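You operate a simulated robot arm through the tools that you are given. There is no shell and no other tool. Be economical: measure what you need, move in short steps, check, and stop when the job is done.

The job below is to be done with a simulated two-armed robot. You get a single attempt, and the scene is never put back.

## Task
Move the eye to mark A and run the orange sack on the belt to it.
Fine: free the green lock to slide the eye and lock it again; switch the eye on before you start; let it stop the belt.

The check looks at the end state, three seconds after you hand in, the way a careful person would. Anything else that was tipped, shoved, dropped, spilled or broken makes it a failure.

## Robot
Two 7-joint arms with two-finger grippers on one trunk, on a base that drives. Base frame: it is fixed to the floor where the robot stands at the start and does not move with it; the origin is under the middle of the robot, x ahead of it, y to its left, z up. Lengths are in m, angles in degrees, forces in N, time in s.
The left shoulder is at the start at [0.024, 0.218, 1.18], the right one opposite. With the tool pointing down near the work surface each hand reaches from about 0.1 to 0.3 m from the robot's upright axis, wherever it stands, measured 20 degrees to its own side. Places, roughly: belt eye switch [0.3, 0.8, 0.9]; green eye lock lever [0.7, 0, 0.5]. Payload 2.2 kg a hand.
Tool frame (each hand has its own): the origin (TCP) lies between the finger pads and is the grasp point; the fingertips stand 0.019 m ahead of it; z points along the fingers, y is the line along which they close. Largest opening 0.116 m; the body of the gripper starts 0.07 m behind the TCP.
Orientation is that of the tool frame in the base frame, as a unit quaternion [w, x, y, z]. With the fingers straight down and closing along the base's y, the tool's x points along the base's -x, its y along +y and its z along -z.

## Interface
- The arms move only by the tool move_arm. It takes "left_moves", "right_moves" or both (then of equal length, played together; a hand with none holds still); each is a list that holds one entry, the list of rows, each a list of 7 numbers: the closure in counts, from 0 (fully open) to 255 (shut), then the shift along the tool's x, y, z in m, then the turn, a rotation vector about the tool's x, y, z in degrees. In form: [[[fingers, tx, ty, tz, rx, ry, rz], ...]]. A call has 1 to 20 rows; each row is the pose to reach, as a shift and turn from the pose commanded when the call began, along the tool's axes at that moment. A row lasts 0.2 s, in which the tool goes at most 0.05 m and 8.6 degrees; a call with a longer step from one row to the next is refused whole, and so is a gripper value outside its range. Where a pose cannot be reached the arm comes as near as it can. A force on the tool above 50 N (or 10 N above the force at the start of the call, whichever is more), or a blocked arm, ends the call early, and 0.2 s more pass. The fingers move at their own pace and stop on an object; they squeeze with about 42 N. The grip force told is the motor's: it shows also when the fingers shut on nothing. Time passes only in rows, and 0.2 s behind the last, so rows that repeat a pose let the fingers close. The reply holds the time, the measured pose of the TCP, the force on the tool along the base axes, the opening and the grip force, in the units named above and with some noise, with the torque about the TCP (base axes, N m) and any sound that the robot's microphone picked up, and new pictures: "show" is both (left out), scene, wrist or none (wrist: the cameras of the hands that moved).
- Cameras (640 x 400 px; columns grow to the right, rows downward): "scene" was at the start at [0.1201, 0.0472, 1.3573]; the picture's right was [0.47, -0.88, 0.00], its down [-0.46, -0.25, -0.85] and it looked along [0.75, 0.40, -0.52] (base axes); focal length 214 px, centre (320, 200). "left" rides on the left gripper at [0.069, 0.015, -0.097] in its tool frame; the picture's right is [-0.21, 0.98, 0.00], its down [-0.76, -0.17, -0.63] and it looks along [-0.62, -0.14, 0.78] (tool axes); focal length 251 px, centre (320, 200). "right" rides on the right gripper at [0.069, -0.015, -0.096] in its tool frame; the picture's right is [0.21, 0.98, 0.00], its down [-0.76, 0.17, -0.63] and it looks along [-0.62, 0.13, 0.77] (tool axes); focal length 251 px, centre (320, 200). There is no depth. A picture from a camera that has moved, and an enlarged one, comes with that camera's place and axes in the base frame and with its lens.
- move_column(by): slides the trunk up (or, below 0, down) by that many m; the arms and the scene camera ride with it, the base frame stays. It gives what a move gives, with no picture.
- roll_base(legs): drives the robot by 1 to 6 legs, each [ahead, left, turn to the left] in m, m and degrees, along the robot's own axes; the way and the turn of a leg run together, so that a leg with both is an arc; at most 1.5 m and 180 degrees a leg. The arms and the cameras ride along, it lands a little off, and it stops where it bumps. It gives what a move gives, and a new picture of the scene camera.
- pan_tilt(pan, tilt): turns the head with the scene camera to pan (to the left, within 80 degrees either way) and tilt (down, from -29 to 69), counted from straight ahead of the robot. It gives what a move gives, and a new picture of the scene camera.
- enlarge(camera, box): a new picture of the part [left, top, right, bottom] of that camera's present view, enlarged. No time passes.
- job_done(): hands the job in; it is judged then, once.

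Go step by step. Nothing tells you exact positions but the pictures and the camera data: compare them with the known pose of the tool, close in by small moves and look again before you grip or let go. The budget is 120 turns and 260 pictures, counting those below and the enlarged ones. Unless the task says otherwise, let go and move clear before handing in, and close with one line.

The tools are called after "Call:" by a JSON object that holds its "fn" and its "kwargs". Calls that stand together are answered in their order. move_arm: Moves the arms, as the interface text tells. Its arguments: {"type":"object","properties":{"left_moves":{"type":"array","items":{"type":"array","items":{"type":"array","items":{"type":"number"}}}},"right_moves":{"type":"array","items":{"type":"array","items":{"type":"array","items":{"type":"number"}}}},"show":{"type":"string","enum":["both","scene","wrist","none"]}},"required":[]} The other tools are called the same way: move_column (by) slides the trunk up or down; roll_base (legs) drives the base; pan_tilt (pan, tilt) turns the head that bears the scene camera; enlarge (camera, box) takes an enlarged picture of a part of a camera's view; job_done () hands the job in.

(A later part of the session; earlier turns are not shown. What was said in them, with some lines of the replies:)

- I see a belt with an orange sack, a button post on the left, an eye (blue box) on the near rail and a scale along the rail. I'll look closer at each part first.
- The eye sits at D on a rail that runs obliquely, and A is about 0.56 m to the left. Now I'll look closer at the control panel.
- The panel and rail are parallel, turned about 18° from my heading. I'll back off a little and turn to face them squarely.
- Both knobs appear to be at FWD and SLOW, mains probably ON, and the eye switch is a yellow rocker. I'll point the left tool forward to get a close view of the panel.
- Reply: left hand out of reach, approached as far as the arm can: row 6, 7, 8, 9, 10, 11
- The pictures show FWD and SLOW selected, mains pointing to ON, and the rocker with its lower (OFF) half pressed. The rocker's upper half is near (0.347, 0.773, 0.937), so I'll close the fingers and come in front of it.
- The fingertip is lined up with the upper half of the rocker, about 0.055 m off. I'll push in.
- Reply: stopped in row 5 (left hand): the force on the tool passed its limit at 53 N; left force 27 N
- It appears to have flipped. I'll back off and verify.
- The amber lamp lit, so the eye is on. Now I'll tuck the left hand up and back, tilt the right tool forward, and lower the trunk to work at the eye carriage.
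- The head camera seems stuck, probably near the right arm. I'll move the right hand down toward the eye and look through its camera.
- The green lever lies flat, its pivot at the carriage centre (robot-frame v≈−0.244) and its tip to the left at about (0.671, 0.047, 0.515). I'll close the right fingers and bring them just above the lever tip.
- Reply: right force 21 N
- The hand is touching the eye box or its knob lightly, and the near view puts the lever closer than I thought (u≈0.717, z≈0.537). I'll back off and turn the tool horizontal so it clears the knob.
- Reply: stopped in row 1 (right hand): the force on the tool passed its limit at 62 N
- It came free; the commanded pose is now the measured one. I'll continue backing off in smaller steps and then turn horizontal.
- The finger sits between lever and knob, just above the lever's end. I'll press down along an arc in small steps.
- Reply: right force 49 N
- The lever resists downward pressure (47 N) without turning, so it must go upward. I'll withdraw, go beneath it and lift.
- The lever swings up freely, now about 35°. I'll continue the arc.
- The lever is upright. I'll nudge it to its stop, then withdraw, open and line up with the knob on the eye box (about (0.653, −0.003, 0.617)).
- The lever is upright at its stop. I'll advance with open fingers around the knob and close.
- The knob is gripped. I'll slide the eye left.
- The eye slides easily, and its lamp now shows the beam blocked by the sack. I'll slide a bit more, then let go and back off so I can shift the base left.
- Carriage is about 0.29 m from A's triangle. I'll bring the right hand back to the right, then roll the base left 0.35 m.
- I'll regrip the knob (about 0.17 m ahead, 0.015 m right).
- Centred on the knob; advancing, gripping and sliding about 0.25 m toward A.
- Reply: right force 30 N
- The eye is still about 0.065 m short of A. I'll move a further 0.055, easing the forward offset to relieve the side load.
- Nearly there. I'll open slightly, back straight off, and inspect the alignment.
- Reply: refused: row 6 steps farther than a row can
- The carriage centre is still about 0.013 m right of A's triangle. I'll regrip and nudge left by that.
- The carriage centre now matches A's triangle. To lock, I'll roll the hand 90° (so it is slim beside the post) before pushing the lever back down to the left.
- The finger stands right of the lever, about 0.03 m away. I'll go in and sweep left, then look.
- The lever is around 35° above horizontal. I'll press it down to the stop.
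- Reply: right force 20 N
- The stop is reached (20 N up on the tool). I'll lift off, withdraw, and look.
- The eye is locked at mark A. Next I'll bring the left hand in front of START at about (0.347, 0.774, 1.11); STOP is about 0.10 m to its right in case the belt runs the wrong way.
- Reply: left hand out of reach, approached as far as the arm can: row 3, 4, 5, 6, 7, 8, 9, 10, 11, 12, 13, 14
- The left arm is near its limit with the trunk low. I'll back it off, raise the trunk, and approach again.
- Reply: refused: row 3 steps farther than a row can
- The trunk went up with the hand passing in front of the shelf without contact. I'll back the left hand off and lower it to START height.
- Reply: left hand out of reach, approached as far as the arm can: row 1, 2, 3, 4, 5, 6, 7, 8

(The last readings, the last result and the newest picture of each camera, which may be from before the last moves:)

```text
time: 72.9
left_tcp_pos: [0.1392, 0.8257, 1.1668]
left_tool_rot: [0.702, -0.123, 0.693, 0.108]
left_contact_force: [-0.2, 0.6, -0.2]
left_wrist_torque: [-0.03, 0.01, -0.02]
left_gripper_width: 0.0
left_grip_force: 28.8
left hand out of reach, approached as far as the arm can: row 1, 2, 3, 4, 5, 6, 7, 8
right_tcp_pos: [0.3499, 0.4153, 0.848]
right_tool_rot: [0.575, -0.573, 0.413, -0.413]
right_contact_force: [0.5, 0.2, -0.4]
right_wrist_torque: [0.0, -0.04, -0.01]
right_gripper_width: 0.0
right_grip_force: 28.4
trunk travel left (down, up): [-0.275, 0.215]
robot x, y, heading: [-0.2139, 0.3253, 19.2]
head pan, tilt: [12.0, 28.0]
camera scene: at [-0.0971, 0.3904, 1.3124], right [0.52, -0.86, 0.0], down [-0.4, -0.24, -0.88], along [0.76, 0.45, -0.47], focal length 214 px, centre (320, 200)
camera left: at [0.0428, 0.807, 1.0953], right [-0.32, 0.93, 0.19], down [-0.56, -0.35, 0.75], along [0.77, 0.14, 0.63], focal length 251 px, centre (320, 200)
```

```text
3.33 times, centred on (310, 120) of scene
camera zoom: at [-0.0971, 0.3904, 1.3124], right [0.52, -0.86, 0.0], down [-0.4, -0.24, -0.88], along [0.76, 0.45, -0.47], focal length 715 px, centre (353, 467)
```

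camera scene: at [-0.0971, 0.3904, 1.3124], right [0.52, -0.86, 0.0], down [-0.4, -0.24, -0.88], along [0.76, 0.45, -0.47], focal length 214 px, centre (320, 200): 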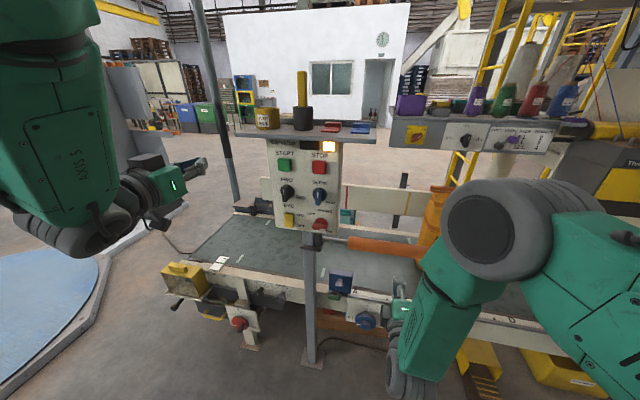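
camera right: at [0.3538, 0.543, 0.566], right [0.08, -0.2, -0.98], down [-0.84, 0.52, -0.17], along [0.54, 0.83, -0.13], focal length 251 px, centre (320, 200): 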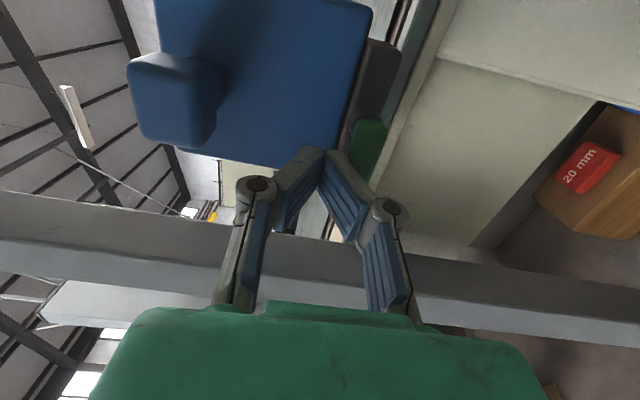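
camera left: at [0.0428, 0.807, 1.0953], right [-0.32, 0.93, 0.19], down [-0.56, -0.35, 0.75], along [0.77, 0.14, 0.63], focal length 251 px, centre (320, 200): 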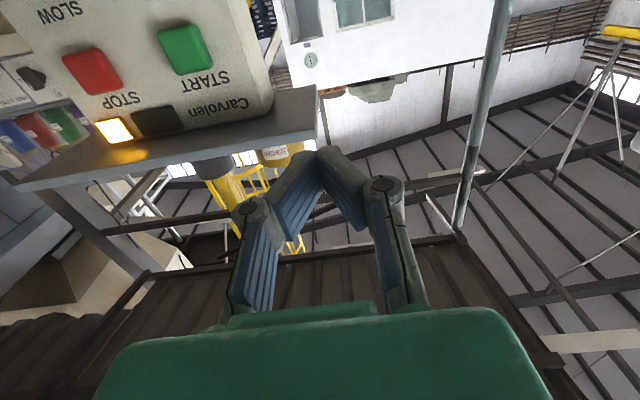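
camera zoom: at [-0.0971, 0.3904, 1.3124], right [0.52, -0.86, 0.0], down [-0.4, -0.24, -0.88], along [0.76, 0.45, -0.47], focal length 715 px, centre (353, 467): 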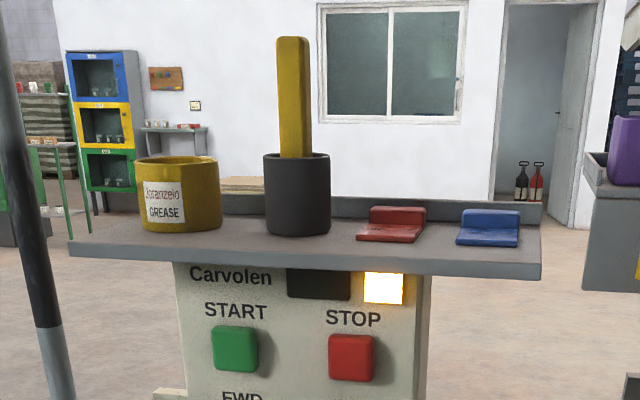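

Shelf items are undisturbed. The left arm is cramped so close to the body; I'll roll the base right 0.3 m, where this arm reached the panel well before.

Call:
{"fn": "roll_base", "kwargs": {"legs": [[0, -0.3, 0]]}}

Call:
{"fn": "move_arm", "kwargs": {"left_moves": [[[255, 0, 0.04, 0, 0, 0, 0], [255, 0, 0.08, 0, 0, 0, 0], [255, 0, 0.12, 0, 0, 0, 0], [255, 0, 0.12, 0, 0, 0, 0]]]}}

```text
time: 74.9
left_tcp_pos: [0.2273, 0.5731, 1.1485]
left_tool_rot: [0.693, -0.136, 0.7, 0.108]
left_contact_force: [-0.7, 1.7, -1.0]
left_wrist_torque: [0.04, -0.13, -0.1]
left_gripper_width: 0.0
left_grip_force: 28.5
right_tcp_pos: [0.4416, 0.1518, 0.8483]
right_tool_rot: [-0.573, 0.575, -0.41, 0.416]
right_contact_force: [0.1, 0.3, 0.8]
right_wrist_torque: [0.03, -0.02, -0.02]
right_gripper_width: 0.0001
right_grip_force: 28.2
trunk travel left (down, up): [-0.275, 0.215]
robot x, y, heading: [-0.1152, 0.0524, 19.0]
head pan, tilt: [12.0, 28.0]
camera scene: at [-0.0072, 0.1331, 1.3118], right [0.52, -0.86, 0.01], down [-0.4, -0.26, -0.88], along [0.76, 0.45, -0.48], focal length 214 px, centre (320, 200)
```

scene: 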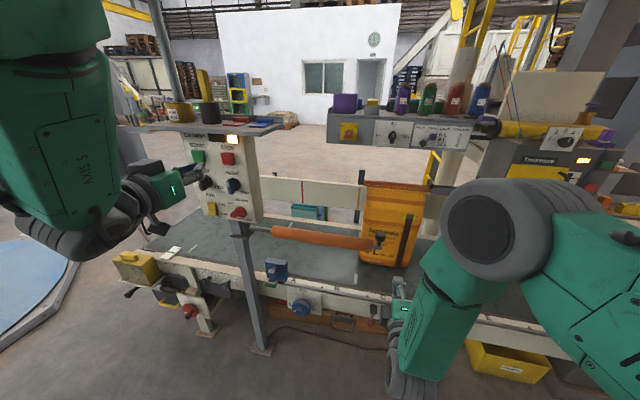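

```text
time: 75.9
left_tcp_pos: [0.1876, 0.6724, 1.1532]
left_tool_rot: [0.692, -0.131, 0.7, 0.114]
left_contact_force: [-1.0, -0.3, -0.6]
left_wrist_torque: [-0.02, -0.01, 0.0]
left_gripper_width: 0.0
left_grip_force: 28.4
right_tcp_pos: [0.4429, 0.1419, 0.849]
right_tool_rot: [0.577, -0.571, 0.413, -0.412]
right_contact_force: [-0.2, -0.5, 0.1]
right_wrist_torque: [0.01, -0.02, 0.01]
right_gripper_width: 0.0001
right_grip_force: 28.3
trunk travel left (down, up): [-0.275, 0.215]
robot x, y, heading: [-0.1164, 0.0501, 19.0]
head pan, tilt: [12.0, 28.0]
camera scene: at [-0.0043, 0.1253, 1.312], right [0.52, -0.86, 0.01], down [-0.4, -0.25, -0.88], along [0.75, 0.45, -0.47], focal length 214 px, centre (320, 200)
camera left: at [0.0907, 0.6509, 1.0843], right [-0.33, 0.92, 0.19], down [-0.53, -0.35, 0.77], along [0.78, 0.15, 0.61], focal length 251 px, centre (320, 200)
```

scene: 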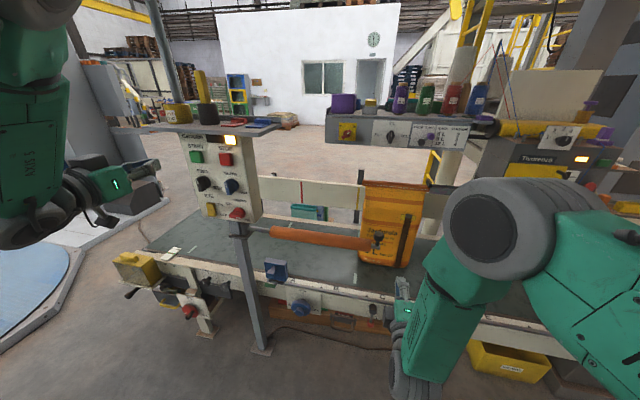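
left: 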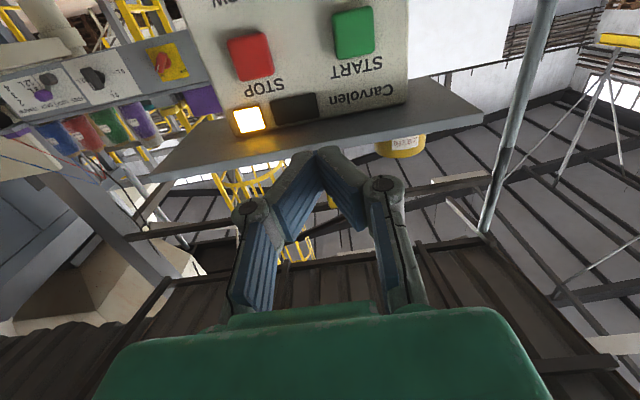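

The arm is well placed now. START sits about 0.04 m left, 0.04 m down and 0.17 m ahead; I'll line up in front of it.

Call:
{"fn": "move_arm", "kwargs": {"left_moves": [[[255, 0.025, 0.02, 0, 0, 0, 0], [255, 0.042, 0.039, 0.01, 0, 0, 0], [255, 0.042, 0.039, 0.05, 0, 0, 0], [255, 0.042, 0.039, 0.09, 0, 0, 0], [255, 0.042, 0.039, 0.12, 0, 0, 0], [255, 0.042, 0.039, 0.12, 0, 0, 0]]]}}

Call:
{"fn": "enlarge", "kwargs": {"camera": "scene", "box": [120, 100, 280, 230]}}

```text
time: 77.3
left_tcp_pos: [0.2817, 0.7619, 1.102]
left_tool_rot: [0.693, -0.135, 0.699, 0.11]
left_contact_force: [-0.4, 0.8, -0.9]
left_wrist_torque: [-0.04, 0.03, -0.03]
left_gripper_width: 0.0
left_grip_force: 28.6
right_tcp_pos: [0.4386, 0.1541, 0.8509]
right_tool_rot: [0.575, -0.574, 0.41, -0.414]
right_contact_force: [0.8, 0.4, -0.2]
right_wrist_torque: [0.02, -0.01, -0.01]
right_gripper_width: 0.0
right_grip_force: 28.8
trunk travel left (down, up): [-0.275, 0.215]
robot x, y, heading: [-0.1188, 0.0557, 19.2]
head pan, tilt: [12.0, 28.0]
camera scene: at [-0.0059, 0.1303, 1.312], right [0.52, -0.86, 0.01], down [-0.4, -0.25, -0.88], along [0.76, 0.45, -0.47], focal length 214 px, centre (320, 200)
camera left: at [0.1847, 0.7396, 1.033], right [-0.33, 0.93, 0.18], down [-0.54, -0.34, 0.77], along [0.78, 0.16, 0.61], focal length 251 px, centre (320, 200)
```

scene: 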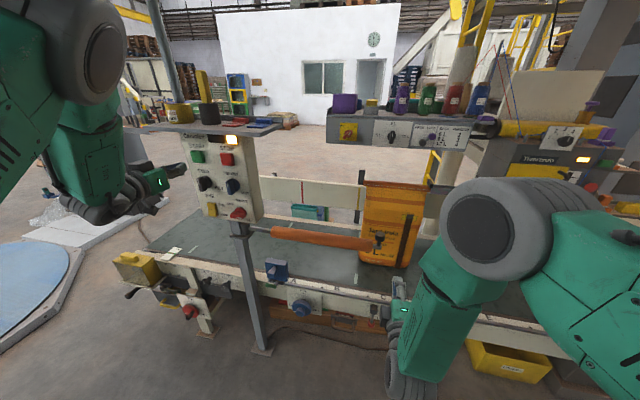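
left: 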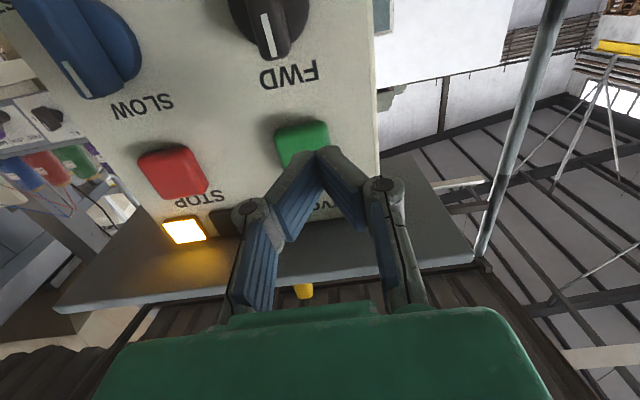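

```text
3.08 times, centred on (200, 165) of scene
camera zoom: at [-0.0059, 0.1303, 1.312], right [0.52, -0.86, 0.01], down [-0.4, -0.25, -0.88], along [0.76, 0.45, -0.47], focal length 660 px, centre (689, 308)
```

zoom: 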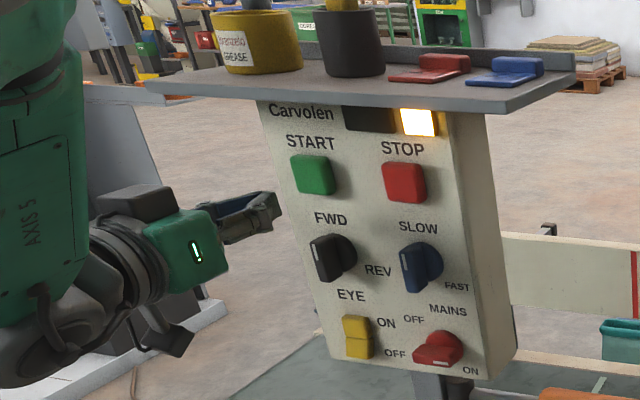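

I'll shift 0.012 m right, press START in small steps and retreat at once, then watch the sack.

Call:
{"fn": "move_arm", "kwargs": {"left_moves": [[[255, -0.002, -0.012, 0.01, 0, 0, 0], [255, -0.002, -0.012, 0.024, 0, 0, 0], [255, -0.002, -0.012, 0.032, 0, 0, 0], [255, -0.002, -0.012, 0.038, 0, 0, 0], [255, -0.002, -0.012, 0.0, 0, 0, 0]]]}}

```text
time: 78.5
left_tcp_pos: [0.2923, 0.7252, 1.1169]
left_tool_rot: [0.694, -0.126, 0.699, 0.115]
left_contact_force: [0.3, -0.5, 0.6]
left_wrist_torque: [-0.01, 0.0, 0.03]
left_gripper_width: 0.0
left_grip_force: 28.2
right_tcp_pos: [0.4439, 0.1335, 0.8499]
right_tool_rot: [0.578, -0.569, 0.415, -0.412]
right_contact_force: [-0.1, 0.0, -0.2]
right_wrist_torque: [0.01, 0.02, 0.05]
right_gripper_width: 0.0
right_grip_force: 28.7
trunk travel left (down, up): [-0.275, 0.215]
robot x, y, heading: [-0.1165, 0.0503, 19.0]
head pan, tilt: [12.0, 28.0]
camera scene: at [-0.002, 0.1136, 1.3125], right [0.52, -0.86, 0.0], down [-0.4, -0.24, -0.88], along [0.75, 0.46, -0.47], focal length 214 px, centre (320, 200)
camera left: at [0.1951, 0.7061, 1.0474], right [-0.33, 0.92, 0.2], down [-0.54, -0.36, 0.77], along [0.78, 0.15, 0.61], focal length 251 px, centre (320, 200)
```

scene: 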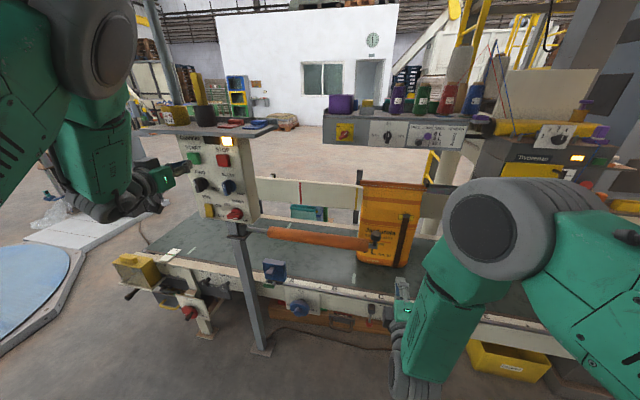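
left: 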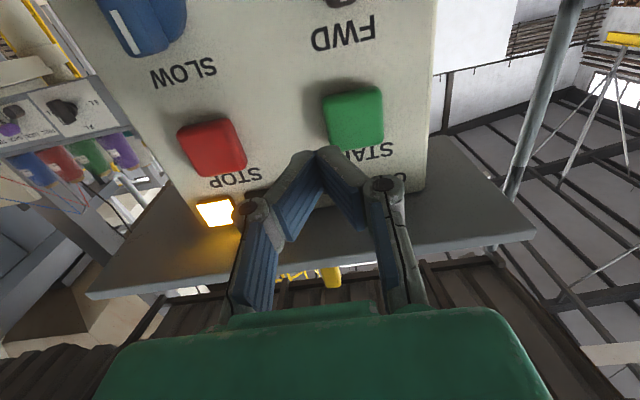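

The hands and the head camera shifted sideways together, so the body is rocking slightly. I'll hold still and see whether it settles.

Call:
{"fn": "move_arm", "kwargs": {"left_moves": [[[255, 0, 0, 0, 0, 0, 0], [255, 0, 0, 0, 0, 0, 0], [255, 0, 0, 0, 0, 0, 0], [255, 0, 0, 0, 0, 0, 0], [255, 0, 0, 0, 0, 0, 0]]], "show": "scene"}}

Call:
{"fn": "pan_tilt", "kwargs": {"pan": 20, "tilt": 65}}

```text
time: 79.7
left_tcp_pos: [0.2905, 0.7379, 1.1106]
left_tool_rot: [0.693, -0.132, 0.7, 0.113]
left_contact_force: [-1.1, 0.4, -0.7]
left_wrist_torque: [-0.03, 0.01, 0.03]
left_gripper_width: 0.0
left_grip_force: 28.1
right_tcp_pos: [0.4413, 0.1412, 0.8481]
right_tool_rot: [0.576, -0.572, 0.413, -0.412]
right_contact_force: [-1.1, -0.7, 0.7]
right_wrist_torque: [-0.02, 0.01, 0.02]
right_gripper_width: 0.0003
right_grip_force: 28.3
trunk travel left (down, up): [-0.275, 0.215]
robot x, y, heading: [-0.1159, 0.0522, 19.2]
head pan, tilt: [12.0, 28.0]
camera scene: at [-0.0005, 0.1163, 1.3122], right [0.52, -0.86, 0.0], down [-0.41, -0.24, -0.88], along [0.75, 0.46, -0.47], focal length 214 px, centre (320, 200)
```

scene: 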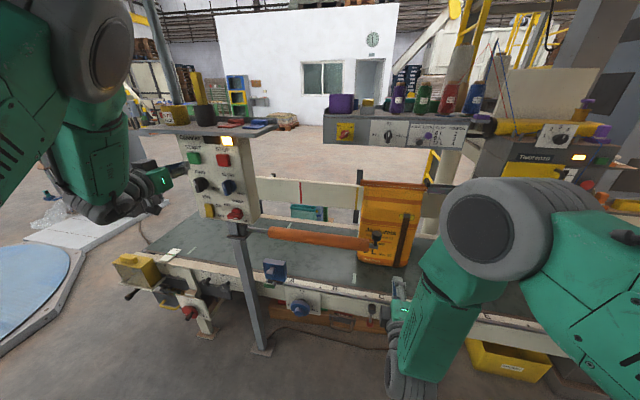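

```text
time: 80.7
left_tcp_pos: [0.2874, 0.744, 1.1076]
left_tool_rot: [0.693, -0.133, 0.7, 0.111]
left_contact_force: [-0.4, 1.2, -0.3]
left_wrist_torque: [0.01, -0.04, -0.04]
left_gripper_width: 0.0
left_grip_force: 28.9
right_tcp_pos: [0.4413, 0.1491, 0.8497]
right_tool_rot: [0.576, -0.573, 0.411, -0.413]
right_contact_force: [-0.4, 0.4, 0.1]
right_wrist_torque: [0.01, 0.0, -0.04]
right_gripper_width: 0.0001
right_grip_force: 28.5
trunk travel left (down, up): [-0.275, 0.215]
robot x, y, heading: [-0.1169, 0.0543, 19.0]
head pan, tilt: [20.0, 65.0]
camera scene: at [-0.035, 0.1169, 1.2613], right [0.63, -0.78, 0.01], down [-0.7, -0.58, -0.42], along [0.33, 0.26, -0.91], focal length 214 px, centre (320, 200)
```

scene: 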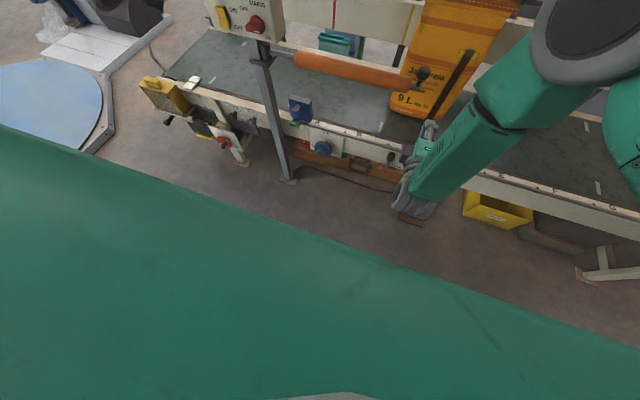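

Call:
{"fn": "pan_tilt", "kwargs": {"pan": -10, "tilt": 38}}

Call:
{"fn": "move_arm", "kwargs": {"left_moves": [[[255, 0, 0, 0, 0, 0, 0], [255, 0, 0, 0, 0, 0, 0], [255, 0, 0, 0, 0, 0, 0], [255, 0, 0, 0, 0, 0, 0], [255, 0, 0, 0, 0, 0, 0], [255, 0, 0, 0, 0, 0, 0], [255, 0, 0, 0, 0, 0, 0], [255, 0, 0, 0, 0, 0, 0]]], "show": "wrist"}}

```text
time: 81.7
left_tcp_pos: [0.2888, 0.7396, 1.11]
left_tool_rot: [0.693, -0.131, 0.7, 0.111]
left_contact_force: [0.4, -0.2, -0.5]
left_wrist_torque: [-0.01, 0.02, 0.03]
left_gripper_width: 0.0002
left_grip_force: 27.9
right_tcp_pos: [0.442, 0.1451, 0.8501]
right_tool_rot: [0.575, -0.573, 0.412, -0.413]
right_contact_force: [0.6, 0.5, 0.4]
right_wrist_torque: [-0.01, 0.01, 0.0]
right_gripper_width: 0.0
right_grip_force: 28.5
trunk travel left (down, up): [-0.275, 0.215]
robot x, y, heading: [-0.1223, 0.0485, 19.3]
head pan, tilt: [-10.0, 38.0]
camera scene: at [0.004, 0.0901, 1.2967], right [0.16, -0.99, 0.01], down [-0.61, -0.1, -0.79], along [0.78, 0.12, -0.62], focal length 214 px, centre (320, 200)
```

scene: 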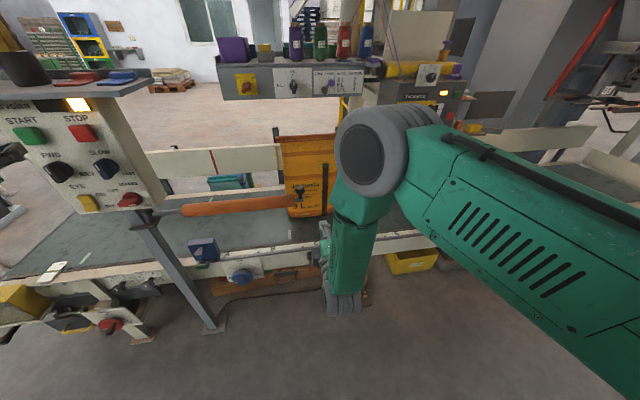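

```text
time: 83.5
left_tcp_pos: [0.2894, 0.737, 1.1121]
left_tool_rot: [0.693, -0.131, 0.7, 0.113]
left_contact_force: [0.0, 0.2, -0.5]
left_wrist_torque: [-0.02, -0.02, 0.01]
left_gripper_width: 0.0
left_grip_force: 28.7
right_tcp_pos: [0.4428, 0.1421, 0.8494]
right_tool_rot: [0.576, -0.573, 0.412, -0.413]
right_contact_force: [0.4, -1.1, -1.0]
right_wrist_torque: [0.02, 0.01, -0.01]
right_gripper_width: 0.0002
right_grip_force: 28.4
trunk travel left (down, up): [-0.275, 0.215]
robot x, y, heading: [-0.1163, 0.0516, 19.0]
head pan, tilt: [-10.0, 38.0]
camera left: at [0.1933, 0.7158, 1.0421], right [-0.33, 0.92, 0.19], down [-0.53, -0.35, 0.77], along [0.78, 0.15, 0.61], focal length 251 px, centre (320, 200)
```

left: 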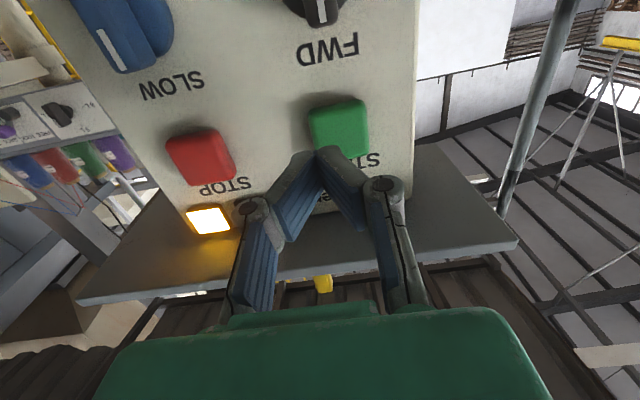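

The body settles after moving. START is 0.012 m left and 0.008 m lower; I'll press in gently.

Call:
{"fn": "move_arm", "kwargs": {"left_moves": [[[255, 0.003, 0.004, 0, 0, 0, 0], [255, 0.006, 0.008, 0, 0, 0, 0], [255, 0.007, 0.011, 0.005, 0, 0, 0], [255, 0.007, 0.011, 0.012, 0, 0, 0], [255, 0.007, 0.011, 0.019, 0, 0, 0], [255, 0.007, 0.011, 0.025, 0, 0, 0], [255, 0.007, 0.011, 0.031, 0, 0, 0], [255, 0.007, 0.011, 0.035, 0, 0, 0]]]}}

```text
time: 85.3
left_tcp_pos: [0.3193, 0.7586, 1.1018]
left_tool_rot: [0.693, -0.13, 0.7, 0.113]
left_contact_force: [-0.8, 0.2, 0.1]
left_wrist_torque: [0.04, 0.02, -0.01]
left_gripper_width: 0.0001
left_grip_force: 28.3
right_tcp_pos: [0.4421, 0.1405, 0.8487]
right_tool_rot: [0.578, -0.571, 0.412, -0.413]
right_contact_force: [0.0, -0.3, -0.4]
right_wrist_torque: [0.02, 0.01, 0.01]
right_gripper_width: 0.0002
right_grip_force: 28.9
trunk travel left (down, up): [-0.275, 0.215]
robot x, y, heading: [-0.1142, 0.0521, 19.0]
head pan, tilt: [-10.0, 38.0]
camera scene: at [0.0059, 0.0852, 1.2967], right [0.16, -0.99, 0.0], down [-0.61, -0.1, -0.79], along [0.78, 0.12, -0.62], focal length 214 px, centre (320, 200)
camera left: at [0.2222, 0.7373, 1.0334], right [-0.33, 0.92, 0.19], down [-0.53, -0.35, 0.77], along [0.78, 0.15, 0.61], focal length 251 px, centre (320, 200)
```

scene: 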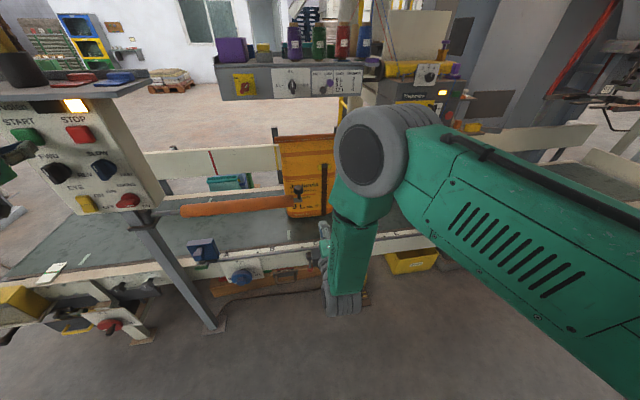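
left: 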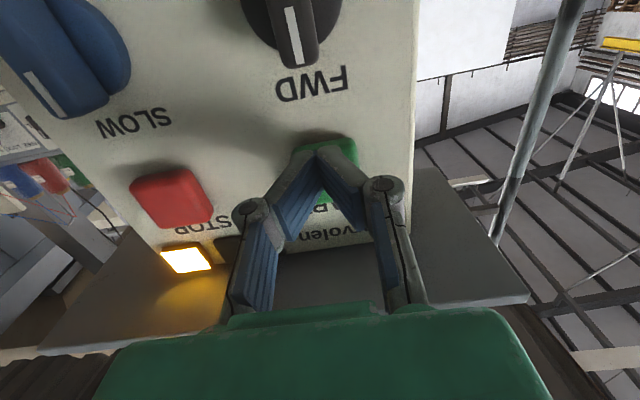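

Call:
{"fn": "move_arm", "kwargs": {"left_moves": [[[255, 0, 0, 0.006, 0, 0, 0], [255, 0, 0, 0.011, 0, 0, 0], [255, 0, 0, 0.015, 0, 0, 0], [255, 0, 0, -0.005, 0, 0, 0]]]}}

```text
time: 86.3
left_tcp_pos: [0.3151, 0.7577, 1.1022]
left_tool_rot: [0.693, -0.131, 0.7, 0.112]
left_contact_force: [-0.6, 0.1, -0.5]
left_wrist_torque: [-0.01, 0.02, -0.02]
left_gripper_width: 0.0001
left_grip_force: 28.2
right_tcp_pos: [0.4426, 0.1413, 0.8492]
right_tool_rot: [0.576, -0.572, 0.412, -0.413]
right_contact_force: [-0.4, 0.8, -0.7]
right_wrist_torque: [0.03, 0.0, 0.03]
right_gripper_width: 0.0
right_grip_force: 28.5
trunk travel left (down, up): [-0.275, 0.215]
robot x, y, heading: [-0.1186, 0.0492, 18.9]
head pan, tilt: [-10.0, 38.0]
heard: click
camera scene: at [0.0057, 0.0855, 1.2967], right [0.16, -0.99, 0.0], down [-0.61, -0.1, -0.79], along [0.78, 0.12, -0.62], focal length 214 px, centre (320, 200)
camera left: at [0.2182, 0.737, 1.0341], right [-0.33, 0.92, 0.19], down [-0.54, -0.35, 0.77], along [0.78, 0.15, 0.61], focal length 251 px, centre (320, 200)
```

scene: 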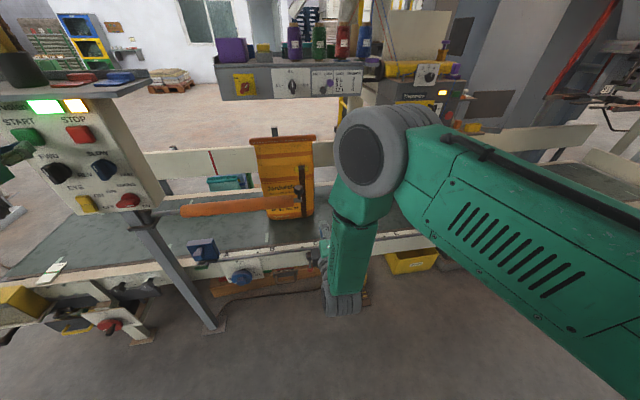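
left: 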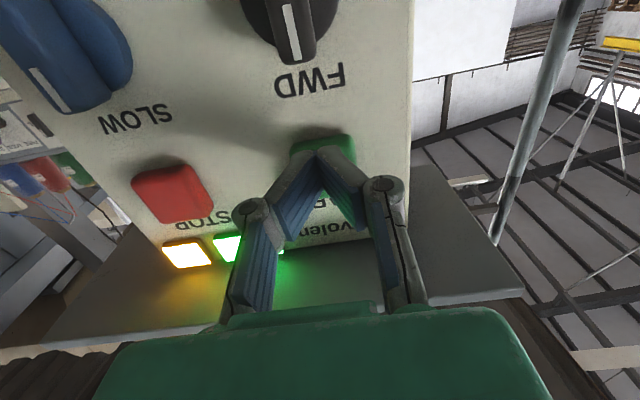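

Click: the green run lamp is lit and the sack is travelling left toward the eye. I'll draw the hand back and watch it stop.

Call:
{"fn": "move_arm", "kwargs": {"left_moves": [[[255, 0, 0, -0.02, 0, 0, 0], [255, 0, 0, -0.04, 0, 0, 0], [255, 0, 0, -0.06, 0, 0, 0], [255, 0, 0, -0.08, 0, 0, 0], [255, 0, 0, -0.1, 0, 0, 0], [255, 0, 0, -0.1, 0, 0, 0]]], "show": "scene"}}

```text
time: 87.7
left_tcp_pos: [0.2205, 0.7227, 1.105]
left_tool_rot: [0.693, -0.131, 0.7, 0.113]
left_contact_force: [-0.4, 0.4, 0.5]
left_wrist_torque: [-0.02, 0.0, 0.02]
left_gripper_width: 0.0
left_grip_force: 28.8
right_tcp_pos: [0.4427, 0.1424, 0.85]
right_tool_rot: [0.576, -0.572, 0.413, -0.413]
right_contact_force: [0.0, 0.2, 0.4]
right_wrist_torque: [0.0, -0.03, -0.01]
right_gripper_width: 0.0001
right_grip_force: 28.2
trunk travel left (down, up): [-0.275, 0.215]
robot x, y, heading: [-0.1149, 0.0568, 19.3]
head pan, tilt: [-10.0, 38.0]
camera scene: at [0.0057, 0.0851, 1.2967], right [0.16, -0.99, 0.0], down [-0.61, -0.1, -0.79], along [0.78, 0.12, -0.62], focal length 214 px, centre (320, 200)
```

scene: 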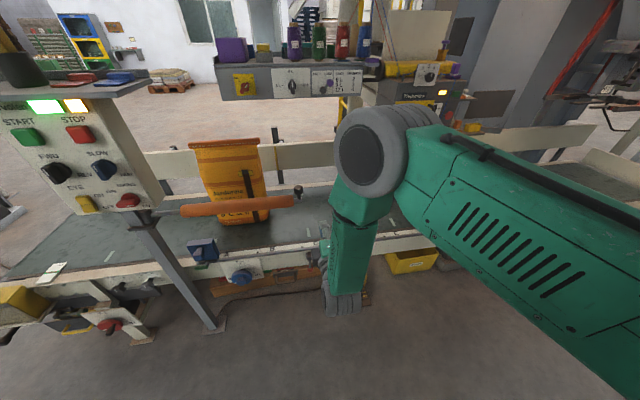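

Call:
{"fn": "move_arm", "kwargs": {"left_moves": [[[255, 0, 0, 0, 0, 0, 0], [255, 0, 0, 0, 0, 0, 0], [255, 0, 0, 0, 0, 0, 0], [255, 0, 0, 0, 0, 0, 0]]], "show": "scene"}}

```text
time: 88.7
left_tcp_pos: [0.2215, 0.7228, 1.1051]
left_tool_rot: [0.693, -0.131, 0.7, 0.113]
left_contact_force: [0.1, 0.0, 0.1]
left_wrist_torque: [0.0, -0.04, 0.02]
left_gripper_width: 0.0001
left_grip_force: 28.6
right_tcp_pos: [0.4421, 0.1411, 0.8487]
right_tool_rot: [0.576, -0.572, 0.412, -0.413]
right_contact_force: [0.1, -0.2, -0.4]
right_wrist_torque: [0.02, 0.04, 0.01]
right_gripper_width: 0.0
right_grip_force: 28.7
trunk travel left (down, up): [-0.275, 0.215]
robot x, y, heading: [-0.1172, 0.0517, 19.3]
head pan, tilt: [-10.0, 38.0]
camera scene: at [0.0054, 0.085, 1.2967], right [0.16, -0.99, 0.0], down [-0.61, -0.1, -0.79], along [0.78, 0.12, -0.62], focal length 214 px, centre (320, 200)
```

scene: 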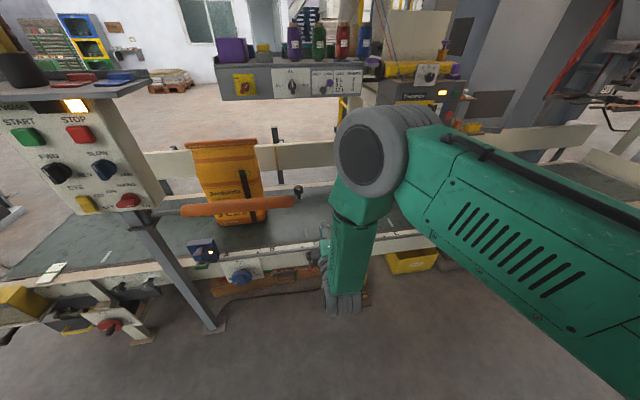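

The green lamp is off and the eye's lamp is on, so the eye stopped the belt. I'll take a closer look and a final check around.

Call:
{"fn": "enlarge", "kwargs": {"camera": "scene", "box": [160, 120, 320, 300]}}

Call:
{"fn": "move_arm", "kwargs": {"left_moves": [[[0, 0, 0, -0.03, 0, 0, 0], [0, 0, 0, -0.06, 0, 0, 0], [0, 0, 0, -0.06, 0, 0, 0]]], "show": "scene"}}

Call:
{"fn": "enlarge", "kwargs": {"camera": "scene", "box": [0, 60, 320, 340]}}

```text
2.22 times, centred on (240, 210) of scene
camera zoom: at [0.0054, 0.085, 1.2967], right [0.16, -0.99, 0.0], down [-0.61, -0.1, -0.79], along [0.78, 0.12, -0.62], focal length 477 px, centre (498, 178)
```

zoom: 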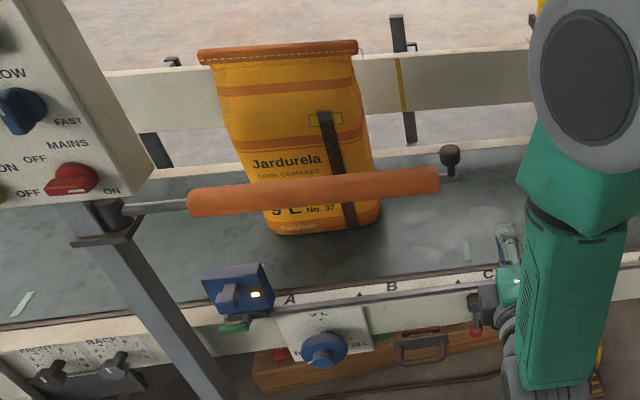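

```text
time: 89.5
left_tcp_pos: [0.1657, 0.7019, 1.1049]
left_tool_rot: [0.692, -0.131, 0.701, 0.112]
left_contact_force: [1.1, 0.1, 0.6]
left_wrist_torque: [-0.06, 0.03, -0.01]
left_gripper_width: 0.116
left_grip_force: 0.2
right_tcp_pos: [0.4422, 0.142, 0.8496]
right_tool_rot: [0.576, -0.572, 0.413, -0.412]
right_contact_force: [0.5, -0.5, 0.1]
right_wrist_torque: [0.02, 0.0, 0.02]
right_gripper_width: 0.0001
right_grip_force: 28.5
trunk travel left (down, up): [-0.275, 0.215]
robot x, y, heading: [-0.1198, 0.0518, 19.2]
head pan, tilt: [-10.0, 38.0]
camera scene: at [0.0055, 0.0852, 1.2967], right [0.16, -0.99, 0.0], down [-0.61, -0.1, -0.79], along [0.78, 0.12, -0.62], focal length 214 px, centre (320, 200)
```

scene: 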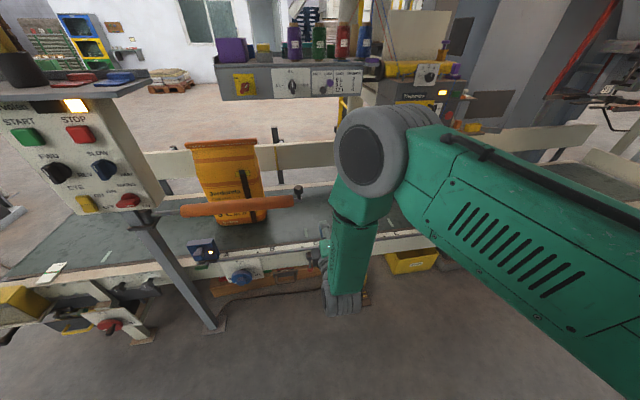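

```text
1.43 times, centred on (160, 200) of scene
camera zoom: at [0.0055, 0.0852, 1.2967], right [0.16, -0.99, 0.0], down [-0.61, -0.1, -0.79], along [0.78, 0.12, -0.62], focal length 306 px, centre (549, 200)
```

zoom: 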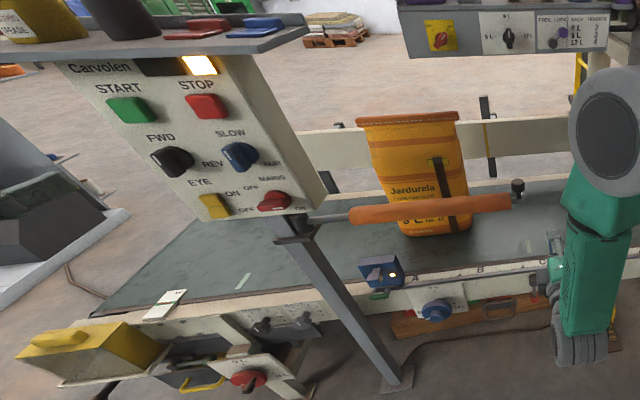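

Everything checks out in the pictures: the eye is locked at A and switched on, the belt has stopped with the sack upright at the eye, and both hands are clear. I'm handing in.

Call:
{"fn": "job_done", "kwargs": {}}

```text
The job is handed in.
```

The eye is locked at mark A and switched on. It stopped the belt with the orange sack upright in front of it, and nothing else looked disturbed in the last pictures.
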